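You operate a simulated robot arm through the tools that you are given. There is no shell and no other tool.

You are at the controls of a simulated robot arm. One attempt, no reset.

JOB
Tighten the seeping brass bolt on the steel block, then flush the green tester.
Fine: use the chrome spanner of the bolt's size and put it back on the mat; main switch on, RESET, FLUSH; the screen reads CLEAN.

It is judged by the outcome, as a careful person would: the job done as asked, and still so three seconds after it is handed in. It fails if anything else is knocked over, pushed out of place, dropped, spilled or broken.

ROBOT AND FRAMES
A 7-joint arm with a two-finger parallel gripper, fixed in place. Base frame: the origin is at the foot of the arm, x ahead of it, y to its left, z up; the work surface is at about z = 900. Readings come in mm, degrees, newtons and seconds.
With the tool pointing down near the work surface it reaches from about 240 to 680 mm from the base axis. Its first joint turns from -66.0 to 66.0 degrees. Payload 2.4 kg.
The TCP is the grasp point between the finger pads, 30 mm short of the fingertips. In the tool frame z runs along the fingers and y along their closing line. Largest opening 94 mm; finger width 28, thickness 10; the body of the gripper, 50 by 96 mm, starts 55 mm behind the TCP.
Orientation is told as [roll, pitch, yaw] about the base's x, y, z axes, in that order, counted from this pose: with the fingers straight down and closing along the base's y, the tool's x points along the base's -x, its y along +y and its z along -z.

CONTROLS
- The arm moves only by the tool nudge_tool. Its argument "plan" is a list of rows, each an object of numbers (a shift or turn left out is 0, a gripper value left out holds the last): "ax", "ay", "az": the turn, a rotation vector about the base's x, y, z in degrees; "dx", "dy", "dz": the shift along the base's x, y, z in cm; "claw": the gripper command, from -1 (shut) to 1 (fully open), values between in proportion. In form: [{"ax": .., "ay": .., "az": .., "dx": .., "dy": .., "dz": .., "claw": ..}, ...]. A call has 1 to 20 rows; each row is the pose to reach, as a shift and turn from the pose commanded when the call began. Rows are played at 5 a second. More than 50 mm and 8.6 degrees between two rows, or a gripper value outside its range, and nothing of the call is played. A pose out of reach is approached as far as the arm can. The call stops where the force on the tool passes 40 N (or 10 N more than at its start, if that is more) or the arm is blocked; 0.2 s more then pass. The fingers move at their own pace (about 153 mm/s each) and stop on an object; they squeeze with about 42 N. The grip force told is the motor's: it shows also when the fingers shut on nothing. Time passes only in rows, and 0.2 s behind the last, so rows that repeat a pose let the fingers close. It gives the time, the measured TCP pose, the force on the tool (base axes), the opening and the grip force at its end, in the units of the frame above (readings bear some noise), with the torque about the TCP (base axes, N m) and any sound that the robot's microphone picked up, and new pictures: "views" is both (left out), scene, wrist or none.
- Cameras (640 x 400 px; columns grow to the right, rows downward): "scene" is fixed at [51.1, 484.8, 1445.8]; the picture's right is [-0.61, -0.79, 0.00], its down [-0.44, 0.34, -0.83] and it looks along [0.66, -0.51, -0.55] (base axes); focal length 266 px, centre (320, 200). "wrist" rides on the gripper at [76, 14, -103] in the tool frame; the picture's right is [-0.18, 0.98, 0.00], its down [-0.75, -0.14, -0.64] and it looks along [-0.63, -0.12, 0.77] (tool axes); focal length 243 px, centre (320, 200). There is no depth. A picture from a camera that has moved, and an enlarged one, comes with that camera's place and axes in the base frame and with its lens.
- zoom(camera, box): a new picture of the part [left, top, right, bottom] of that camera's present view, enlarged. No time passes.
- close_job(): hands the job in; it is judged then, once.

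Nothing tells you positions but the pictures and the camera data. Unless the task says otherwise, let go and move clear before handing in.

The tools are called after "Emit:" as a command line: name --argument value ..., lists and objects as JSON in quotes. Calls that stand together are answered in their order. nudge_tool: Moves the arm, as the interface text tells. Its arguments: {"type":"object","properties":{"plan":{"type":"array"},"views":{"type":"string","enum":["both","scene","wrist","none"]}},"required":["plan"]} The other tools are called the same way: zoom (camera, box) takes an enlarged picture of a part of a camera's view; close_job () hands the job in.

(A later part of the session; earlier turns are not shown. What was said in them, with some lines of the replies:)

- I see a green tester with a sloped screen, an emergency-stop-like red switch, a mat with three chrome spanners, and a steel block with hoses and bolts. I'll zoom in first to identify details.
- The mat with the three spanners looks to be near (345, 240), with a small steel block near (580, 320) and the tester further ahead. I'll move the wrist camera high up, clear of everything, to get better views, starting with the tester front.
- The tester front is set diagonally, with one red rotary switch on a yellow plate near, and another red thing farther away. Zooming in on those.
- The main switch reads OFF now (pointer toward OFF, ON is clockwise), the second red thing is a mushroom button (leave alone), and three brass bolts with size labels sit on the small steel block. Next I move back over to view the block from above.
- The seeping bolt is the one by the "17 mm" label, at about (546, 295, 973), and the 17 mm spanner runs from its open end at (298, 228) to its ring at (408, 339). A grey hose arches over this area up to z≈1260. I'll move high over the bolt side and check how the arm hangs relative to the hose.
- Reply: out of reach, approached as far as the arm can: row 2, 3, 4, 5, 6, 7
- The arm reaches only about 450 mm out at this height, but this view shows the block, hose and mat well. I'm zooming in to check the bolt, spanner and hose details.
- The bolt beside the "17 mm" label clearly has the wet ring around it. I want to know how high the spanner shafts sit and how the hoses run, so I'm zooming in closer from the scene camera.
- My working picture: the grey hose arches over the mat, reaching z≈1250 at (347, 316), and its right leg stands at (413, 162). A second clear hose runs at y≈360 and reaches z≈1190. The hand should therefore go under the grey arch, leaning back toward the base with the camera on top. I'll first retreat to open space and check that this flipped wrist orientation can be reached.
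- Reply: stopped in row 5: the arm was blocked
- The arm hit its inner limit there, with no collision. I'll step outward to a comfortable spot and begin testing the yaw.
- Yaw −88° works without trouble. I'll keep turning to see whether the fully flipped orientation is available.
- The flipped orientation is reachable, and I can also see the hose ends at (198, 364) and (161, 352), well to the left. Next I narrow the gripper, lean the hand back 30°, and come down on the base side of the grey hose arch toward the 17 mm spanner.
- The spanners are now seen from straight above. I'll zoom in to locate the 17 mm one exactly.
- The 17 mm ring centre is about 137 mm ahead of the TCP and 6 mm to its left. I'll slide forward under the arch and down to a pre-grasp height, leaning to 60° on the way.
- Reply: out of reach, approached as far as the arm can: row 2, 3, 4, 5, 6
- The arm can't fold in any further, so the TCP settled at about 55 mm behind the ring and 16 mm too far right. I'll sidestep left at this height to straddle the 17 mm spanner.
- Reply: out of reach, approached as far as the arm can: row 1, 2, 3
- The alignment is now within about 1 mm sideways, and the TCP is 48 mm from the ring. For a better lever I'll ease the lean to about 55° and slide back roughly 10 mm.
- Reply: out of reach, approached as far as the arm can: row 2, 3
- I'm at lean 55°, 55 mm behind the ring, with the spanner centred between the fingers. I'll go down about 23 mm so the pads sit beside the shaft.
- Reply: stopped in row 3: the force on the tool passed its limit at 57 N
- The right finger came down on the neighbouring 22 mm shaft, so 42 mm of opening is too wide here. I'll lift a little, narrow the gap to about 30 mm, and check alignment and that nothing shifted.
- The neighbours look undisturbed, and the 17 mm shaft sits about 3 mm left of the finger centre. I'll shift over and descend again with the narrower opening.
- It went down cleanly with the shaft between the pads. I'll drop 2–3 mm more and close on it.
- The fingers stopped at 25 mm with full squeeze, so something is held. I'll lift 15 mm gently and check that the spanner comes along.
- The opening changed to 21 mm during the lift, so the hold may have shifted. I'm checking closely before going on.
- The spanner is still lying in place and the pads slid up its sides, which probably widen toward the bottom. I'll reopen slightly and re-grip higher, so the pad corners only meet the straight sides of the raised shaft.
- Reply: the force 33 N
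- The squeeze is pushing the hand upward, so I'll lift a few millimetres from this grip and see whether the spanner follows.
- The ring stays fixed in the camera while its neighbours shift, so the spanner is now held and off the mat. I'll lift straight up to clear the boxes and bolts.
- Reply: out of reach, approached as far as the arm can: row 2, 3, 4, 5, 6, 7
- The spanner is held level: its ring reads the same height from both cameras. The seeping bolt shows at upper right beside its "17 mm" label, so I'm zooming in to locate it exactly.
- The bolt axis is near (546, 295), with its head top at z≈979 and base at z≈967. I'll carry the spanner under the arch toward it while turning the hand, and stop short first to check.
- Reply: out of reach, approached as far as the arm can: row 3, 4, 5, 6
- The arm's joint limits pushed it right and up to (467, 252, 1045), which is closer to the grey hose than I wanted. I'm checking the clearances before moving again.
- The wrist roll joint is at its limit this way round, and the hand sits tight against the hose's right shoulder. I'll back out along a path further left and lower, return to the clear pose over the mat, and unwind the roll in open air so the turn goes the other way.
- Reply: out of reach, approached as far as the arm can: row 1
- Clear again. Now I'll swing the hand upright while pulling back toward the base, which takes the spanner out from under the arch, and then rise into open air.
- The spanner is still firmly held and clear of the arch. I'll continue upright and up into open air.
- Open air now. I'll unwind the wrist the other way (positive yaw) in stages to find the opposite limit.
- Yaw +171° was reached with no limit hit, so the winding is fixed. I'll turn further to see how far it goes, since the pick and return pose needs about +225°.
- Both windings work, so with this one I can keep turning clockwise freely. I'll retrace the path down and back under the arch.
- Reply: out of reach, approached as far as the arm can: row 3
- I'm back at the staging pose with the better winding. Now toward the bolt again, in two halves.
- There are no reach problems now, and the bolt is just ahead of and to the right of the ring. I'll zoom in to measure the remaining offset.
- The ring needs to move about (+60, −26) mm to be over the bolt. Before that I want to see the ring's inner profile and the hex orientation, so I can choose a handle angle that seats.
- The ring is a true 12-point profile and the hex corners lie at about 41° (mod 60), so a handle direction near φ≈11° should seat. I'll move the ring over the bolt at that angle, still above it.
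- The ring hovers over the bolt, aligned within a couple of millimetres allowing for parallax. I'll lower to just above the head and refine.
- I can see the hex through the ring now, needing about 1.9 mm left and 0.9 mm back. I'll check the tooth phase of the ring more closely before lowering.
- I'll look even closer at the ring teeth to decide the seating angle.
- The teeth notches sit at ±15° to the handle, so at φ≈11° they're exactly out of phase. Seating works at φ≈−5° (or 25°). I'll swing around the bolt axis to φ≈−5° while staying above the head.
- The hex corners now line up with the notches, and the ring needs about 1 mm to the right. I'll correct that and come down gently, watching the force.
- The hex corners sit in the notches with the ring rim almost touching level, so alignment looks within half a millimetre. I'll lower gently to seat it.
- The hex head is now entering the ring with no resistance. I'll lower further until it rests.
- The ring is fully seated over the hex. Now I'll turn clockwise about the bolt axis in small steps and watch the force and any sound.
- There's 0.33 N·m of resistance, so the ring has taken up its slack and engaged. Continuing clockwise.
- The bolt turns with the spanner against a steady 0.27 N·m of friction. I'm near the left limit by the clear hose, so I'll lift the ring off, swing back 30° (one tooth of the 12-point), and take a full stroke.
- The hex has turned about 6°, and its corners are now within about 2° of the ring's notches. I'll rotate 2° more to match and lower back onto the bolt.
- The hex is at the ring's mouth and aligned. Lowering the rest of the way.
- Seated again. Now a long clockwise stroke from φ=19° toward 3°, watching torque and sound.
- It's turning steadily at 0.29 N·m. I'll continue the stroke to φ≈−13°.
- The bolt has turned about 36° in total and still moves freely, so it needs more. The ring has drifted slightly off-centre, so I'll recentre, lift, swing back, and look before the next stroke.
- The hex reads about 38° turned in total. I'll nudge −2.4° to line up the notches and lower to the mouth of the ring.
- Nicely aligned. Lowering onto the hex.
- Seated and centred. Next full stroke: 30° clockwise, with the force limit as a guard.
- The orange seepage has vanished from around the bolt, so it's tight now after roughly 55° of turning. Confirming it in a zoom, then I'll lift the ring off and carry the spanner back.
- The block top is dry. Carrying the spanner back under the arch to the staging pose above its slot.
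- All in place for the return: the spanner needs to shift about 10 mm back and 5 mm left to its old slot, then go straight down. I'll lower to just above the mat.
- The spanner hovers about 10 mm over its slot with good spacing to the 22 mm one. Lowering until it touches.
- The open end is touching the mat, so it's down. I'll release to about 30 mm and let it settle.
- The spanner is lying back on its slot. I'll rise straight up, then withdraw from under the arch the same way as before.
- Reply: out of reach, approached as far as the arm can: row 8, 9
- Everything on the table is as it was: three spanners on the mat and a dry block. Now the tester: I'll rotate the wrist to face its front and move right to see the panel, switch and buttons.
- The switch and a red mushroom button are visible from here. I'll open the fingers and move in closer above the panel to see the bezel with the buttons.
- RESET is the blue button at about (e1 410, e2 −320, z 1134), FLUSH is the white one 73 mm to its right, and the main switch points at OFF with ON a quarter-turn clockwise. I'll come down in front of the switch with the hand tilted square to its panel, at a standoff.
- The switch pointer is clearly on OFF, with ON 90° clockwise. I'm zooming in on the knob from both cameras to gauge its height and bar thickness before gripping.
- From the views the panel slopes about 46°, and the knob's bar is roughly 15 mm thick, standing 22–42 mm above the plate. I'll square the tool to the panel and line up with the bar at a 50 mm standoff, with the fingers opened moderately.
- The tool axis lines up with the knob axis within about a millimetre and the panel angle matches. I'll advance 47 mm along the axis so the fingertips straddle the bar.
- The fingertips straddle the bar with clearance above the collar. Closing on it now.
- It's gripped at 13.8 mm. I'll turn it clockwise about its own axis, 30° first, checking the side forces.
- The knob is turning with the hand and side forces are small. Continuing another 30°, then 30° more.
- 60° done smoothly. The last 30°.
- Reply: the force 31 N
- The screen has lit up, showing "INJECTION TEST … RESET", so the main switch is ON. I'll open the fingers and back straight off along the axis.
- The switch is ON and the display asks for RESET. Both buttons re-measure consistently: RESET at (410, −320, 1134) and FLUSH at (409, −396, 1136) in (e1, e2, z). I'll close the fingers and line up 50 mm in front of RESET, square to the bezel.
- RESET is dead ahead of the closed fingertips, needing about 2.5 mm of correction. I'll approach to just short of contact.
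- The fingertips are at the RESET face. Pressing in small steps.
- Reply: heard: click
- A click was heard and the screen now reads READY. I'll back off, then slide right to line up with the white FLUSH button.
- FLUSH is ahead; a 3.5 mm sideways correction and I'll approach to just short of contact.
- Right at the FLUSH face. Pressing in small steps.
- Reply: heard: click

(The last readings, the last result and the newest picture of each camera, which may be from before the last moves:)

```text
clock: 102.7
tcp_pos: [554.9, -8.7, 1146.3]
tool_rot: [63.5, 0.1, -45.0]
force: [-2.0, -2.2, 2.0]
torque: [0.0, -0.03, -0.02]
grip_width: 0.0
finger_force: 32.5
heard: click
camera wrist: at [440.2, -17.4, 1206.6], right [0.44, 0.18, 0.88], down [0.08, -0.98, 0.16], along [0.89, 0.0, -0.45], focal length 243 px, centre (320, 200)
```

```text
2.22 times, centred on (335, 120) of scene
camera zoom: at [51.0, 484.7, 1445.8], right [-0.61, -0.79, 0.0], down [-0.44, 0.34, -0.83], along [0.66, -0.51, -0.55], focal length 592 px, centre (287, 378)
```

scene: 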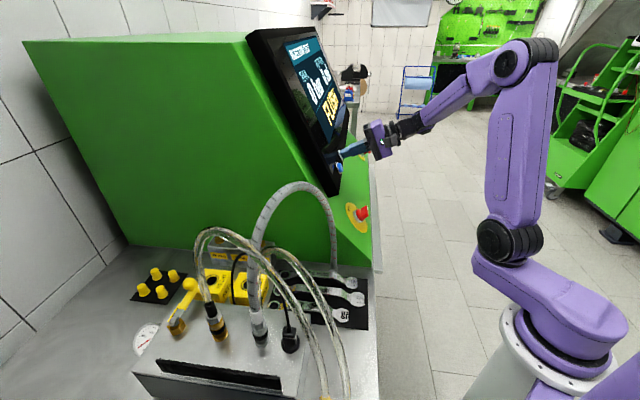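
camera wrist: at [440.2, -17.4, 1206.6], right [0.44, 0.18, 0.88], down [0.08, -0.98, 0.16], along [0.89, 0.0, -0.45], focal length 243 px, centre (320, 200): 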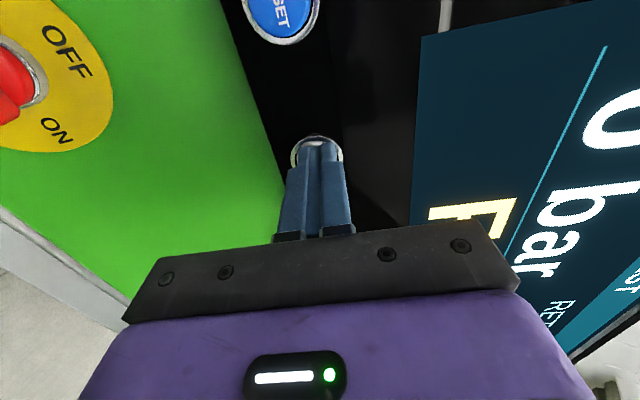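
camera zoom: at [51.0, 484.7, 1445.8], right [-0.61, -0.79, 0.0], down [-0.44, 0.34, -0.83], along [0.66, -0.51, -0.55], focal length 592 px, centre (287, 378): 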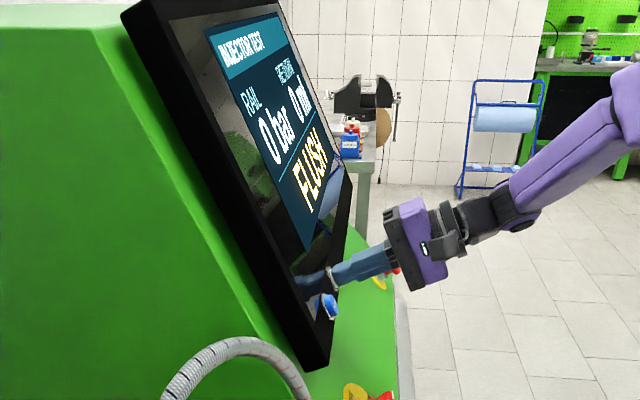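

A click, and the screen shows FLUSH running. I'll hold a few seconds and watch for CLEAN.

Emit:
nudge_tool --plan '[{"dx": 0}, {"dx": 0}, {"dx": 0}, {"dx": 0}, {"dx": 0}, {"dx": 0}, {"dx": 0}, {"dx": 0}, {"dx": 0}, {"dx": 0}, {"dx": 0}, {"dx": 0}, {"dx": 0}, {"dx": 0}, {"dx": 0}]' --views "scene"

Emit:
zoom --camera "scene" --box '[270, 30, 400, 210]'

```text
clock: 105.9
tcp_pos: [554.1, -8.7, 1147.5]
tool_rot: [63.5, 0.1, -45.1]
force: [-2.2, -2.8, 2.0]
torque: [0.01, -0.04, -0.02]
grip_width: 0.1
finger_force: 33.2
```

scene: 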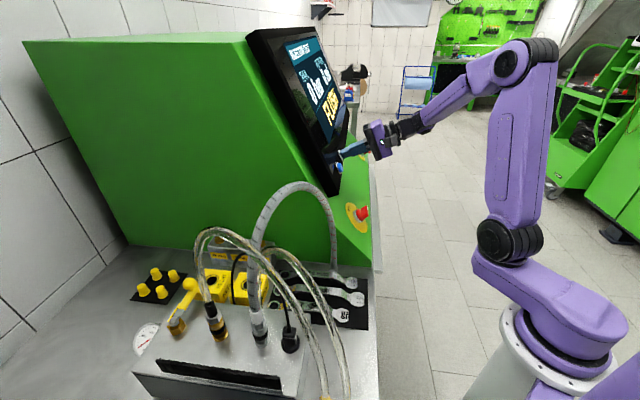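

```text
2.22 times, centred on (335, 120) of scene
camera zoom: at [51.0, 484.7, 1445.8], right [-0.61, -0.79, 0.0], down [-0.44, 0.34, -0.83], along [0.66, -0.51, -0.55], focal length 592 px, centre (287, 378)
```

zoom: 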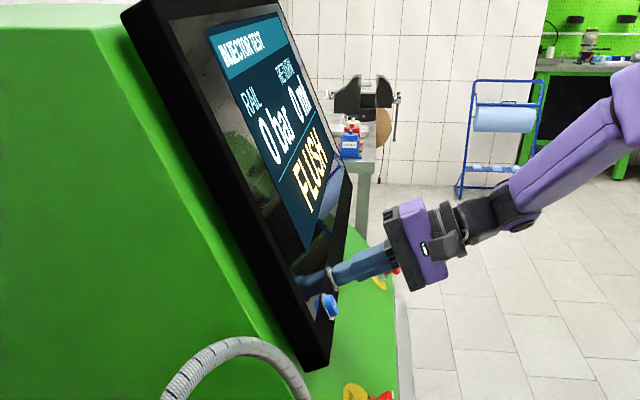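

Still FLUSH. I'll hold a few more seconds.

Emit:
nudge_tool --plan '[{"dx": 0}, {"dx": 0}, {"dx": 0}, {"dx": 0}, {"dx": 0}, {"dx": 0}, {"dx": 0}, {"dx": 0}, {"dx": 0}, {"dx": 0}, {"dx": 0}, {"dx": 0}, {"dx": 0}, {"dx": 0}, {"dx": 0}, {"dx": 0}, {"dx": 0}, {"dx": 0}, {"dx": 0}, {"dx": 0}]' --views "scene"

Emit:
zoom --camera "scene" --box '[270, 30, 400, 210]'

```text
clock: 110.1
tcp_pos: [552.4, -10.1, 1147.3]
tool_rot: [63.6, 0.1, -45.0]
force: [-3.5, -3.3, 1.3]
torque: [-0.01, 0.0, 0.05]
grip_width: 0.0
finger_force: 32.8
```

scene: 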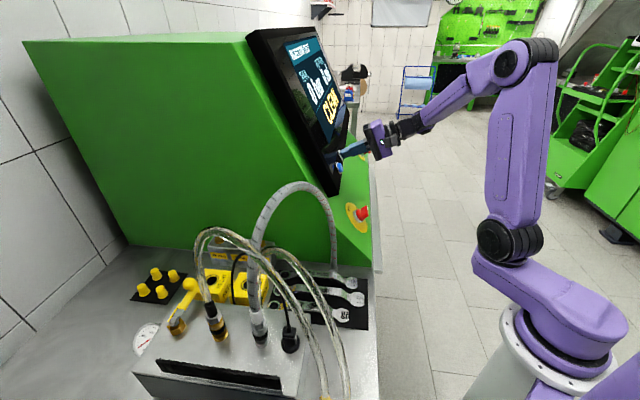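

```text
2.22 times, centred on (335, 120) of scene
camera zoom: at [51.0, 484.8, 1445.8], right [-0.61, -0.79, 0.0], down [-0.44, 0.34, -0.83], along [0.66, -0.51, -0.55], focal length 592 px, centre (287, 378)
```

zoom: 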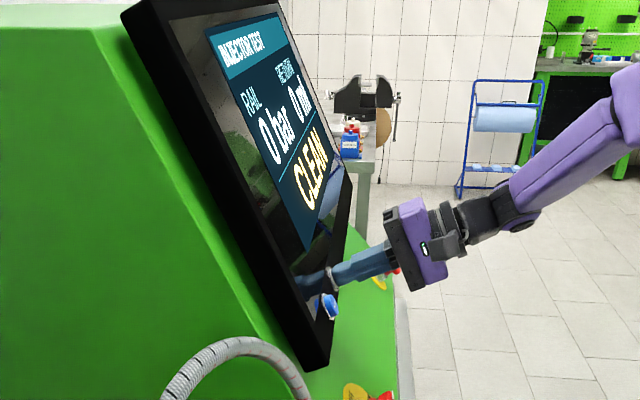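

The screen now reads CLEAN. I'll back straight off the button into clear air, then check the whole scene before handing in.

Emit:
nudge_tool --plan '[{"dx": -0.8, "dy": -0.8, "dz": 0.55}, {"dx": -2.5, "dy": -2.5, "dz": 1.75}, {"dx": -5.0, "dy": -5.0, "dz": 3.5}, {"dx": -7.5, "dy": -7.5, "dz": 5.5}, {"dx": -10, "dy": -9, "dz": 8}, {"dx": -12, "dy": -9, "dz": 11}, {"dx": -12, "dy": -9, "dz": 11}]' --views "both"

Emit:
zoom --camera "scene" --box '[270, 30, 400, 250]'

Emit:
zoom --camera "scene" --box '[120, 220, 400, 400]'

```text
clock: 111.7
tcp_pos: [432.9, -98.2, 1256.1]
tool_rot: [63.5, 0.2, -45.0]
force: [0.0, -0.6, -0.2]
torque: [-0.05, -0.02, 0.0]
grip_width: 0.0
finger_force: 33.3
camera wrist: at [319.9, -106.1, 1314.5], right [0.44, 0.18, 0.88], down [0.08, -0.98, 0.16], along [0.89, 0.0, -0.45], focal length 243 px, centre (320, 200)
```

scene: 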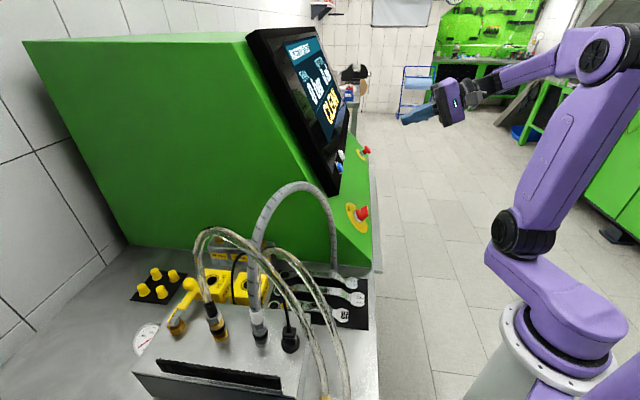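
wrist: 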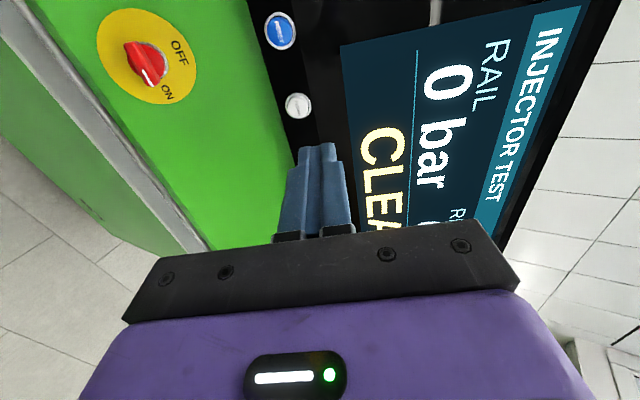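

```text
1.82 times, centred on (335, 140) of scene
camera zoom: at [51.1, 484.8, 1445.8], right [-0.61, -0.79, 0.0], down [-0.44, 0.34, -0.83], along [0.66, -0.51, -0.55], focal length 484 px, centre (293, 309)
```

zoom: 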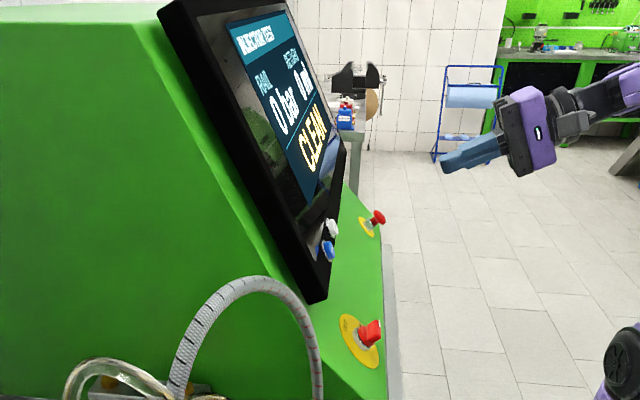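

```text
2.22 times, centred on (260, 310) of scene
camera zoom: at [51.1, 484.8, 1445.8], right [-0.61, -0.79, 0.0], down [-0.44, 0.34, -0.83], along [0.66, -0.51, -0.55], focal length 592 px, centre (453, -44)
```

zoom: 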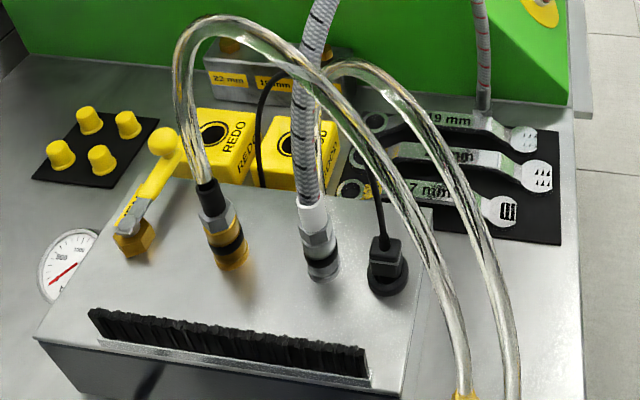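

CLEAN is on the screen, the switch is on ON, the mushroom button is untouched, and the three spanners lie on the mat. One last zoom on the block to confirm the bolt is still dry.

Emit:
zoom --camera "scene" --box '[190, 220, 300, 310]'

Emit:
zoom --camera "scene" --box '[255, 255, 385, 335]'

```text
4.44 times, centred on (245, 265) of scene
camera zoom: at [51.1, 484.8, 1445.8], right [-0.61, -0.79, 0.0], down [-0.44, 0.34, -0.83], along [0.66, -0.51, -0.55], focal length 1183 px, centre (653, -89)
```

zoom: 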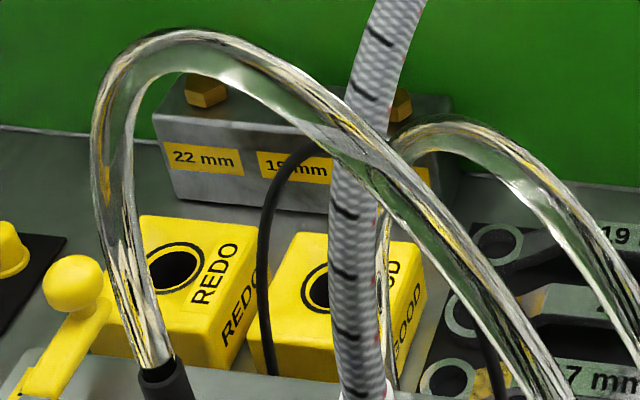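

```text
4.92 times, centred on (320, 295) of scene
camera zoom: at [51.1, 484.8, 1445.8], right [-0.61, -0.79, 0.0], down [-0.44, 0.34, -0.83], along [0.66, -0.51, -0.55], focal length 1310 px, centre (320, -268)
```

zoom: 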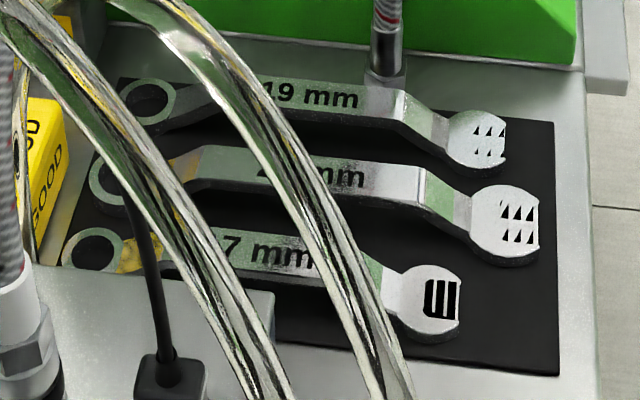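

The block is dry: the orange stain seen beside the hose earlier is gone. The spanner is flat on the mat, the arm is clear of everything, and the display reads CLEAN, so I'm handing the job in.

Emit:
close_job

```text
The job is handed in.
```

The job is done and handed in: the seeping bolt is tight, and the tester's screen reads CLEAN.

- **Bolt:** I turned the one beside the "17 mm" label about 55° clockwise with the 17 mm spanner. The orange seepage around it disappeared and had not returned when I last looked.
- **Spanner:** the 17 mm spanner is back in its place on the mat, next to the 22 mm and 19 mm ones.
- **Tester:** the main switch is on ON. RESET clicked and brought up READY. FLUSH clicked too, and I held it until the screen changed from FLUSH to CLEAN.

While I was first reaching for the 17 mm spanner, a finger pressed down on the 22 mm spanner with about 57 N. It didn't move, as far as the pictures show. The arm worked close under the grey hose, but I saw no contact, and the hoses, boxes and red mushroom button look undisturbed.
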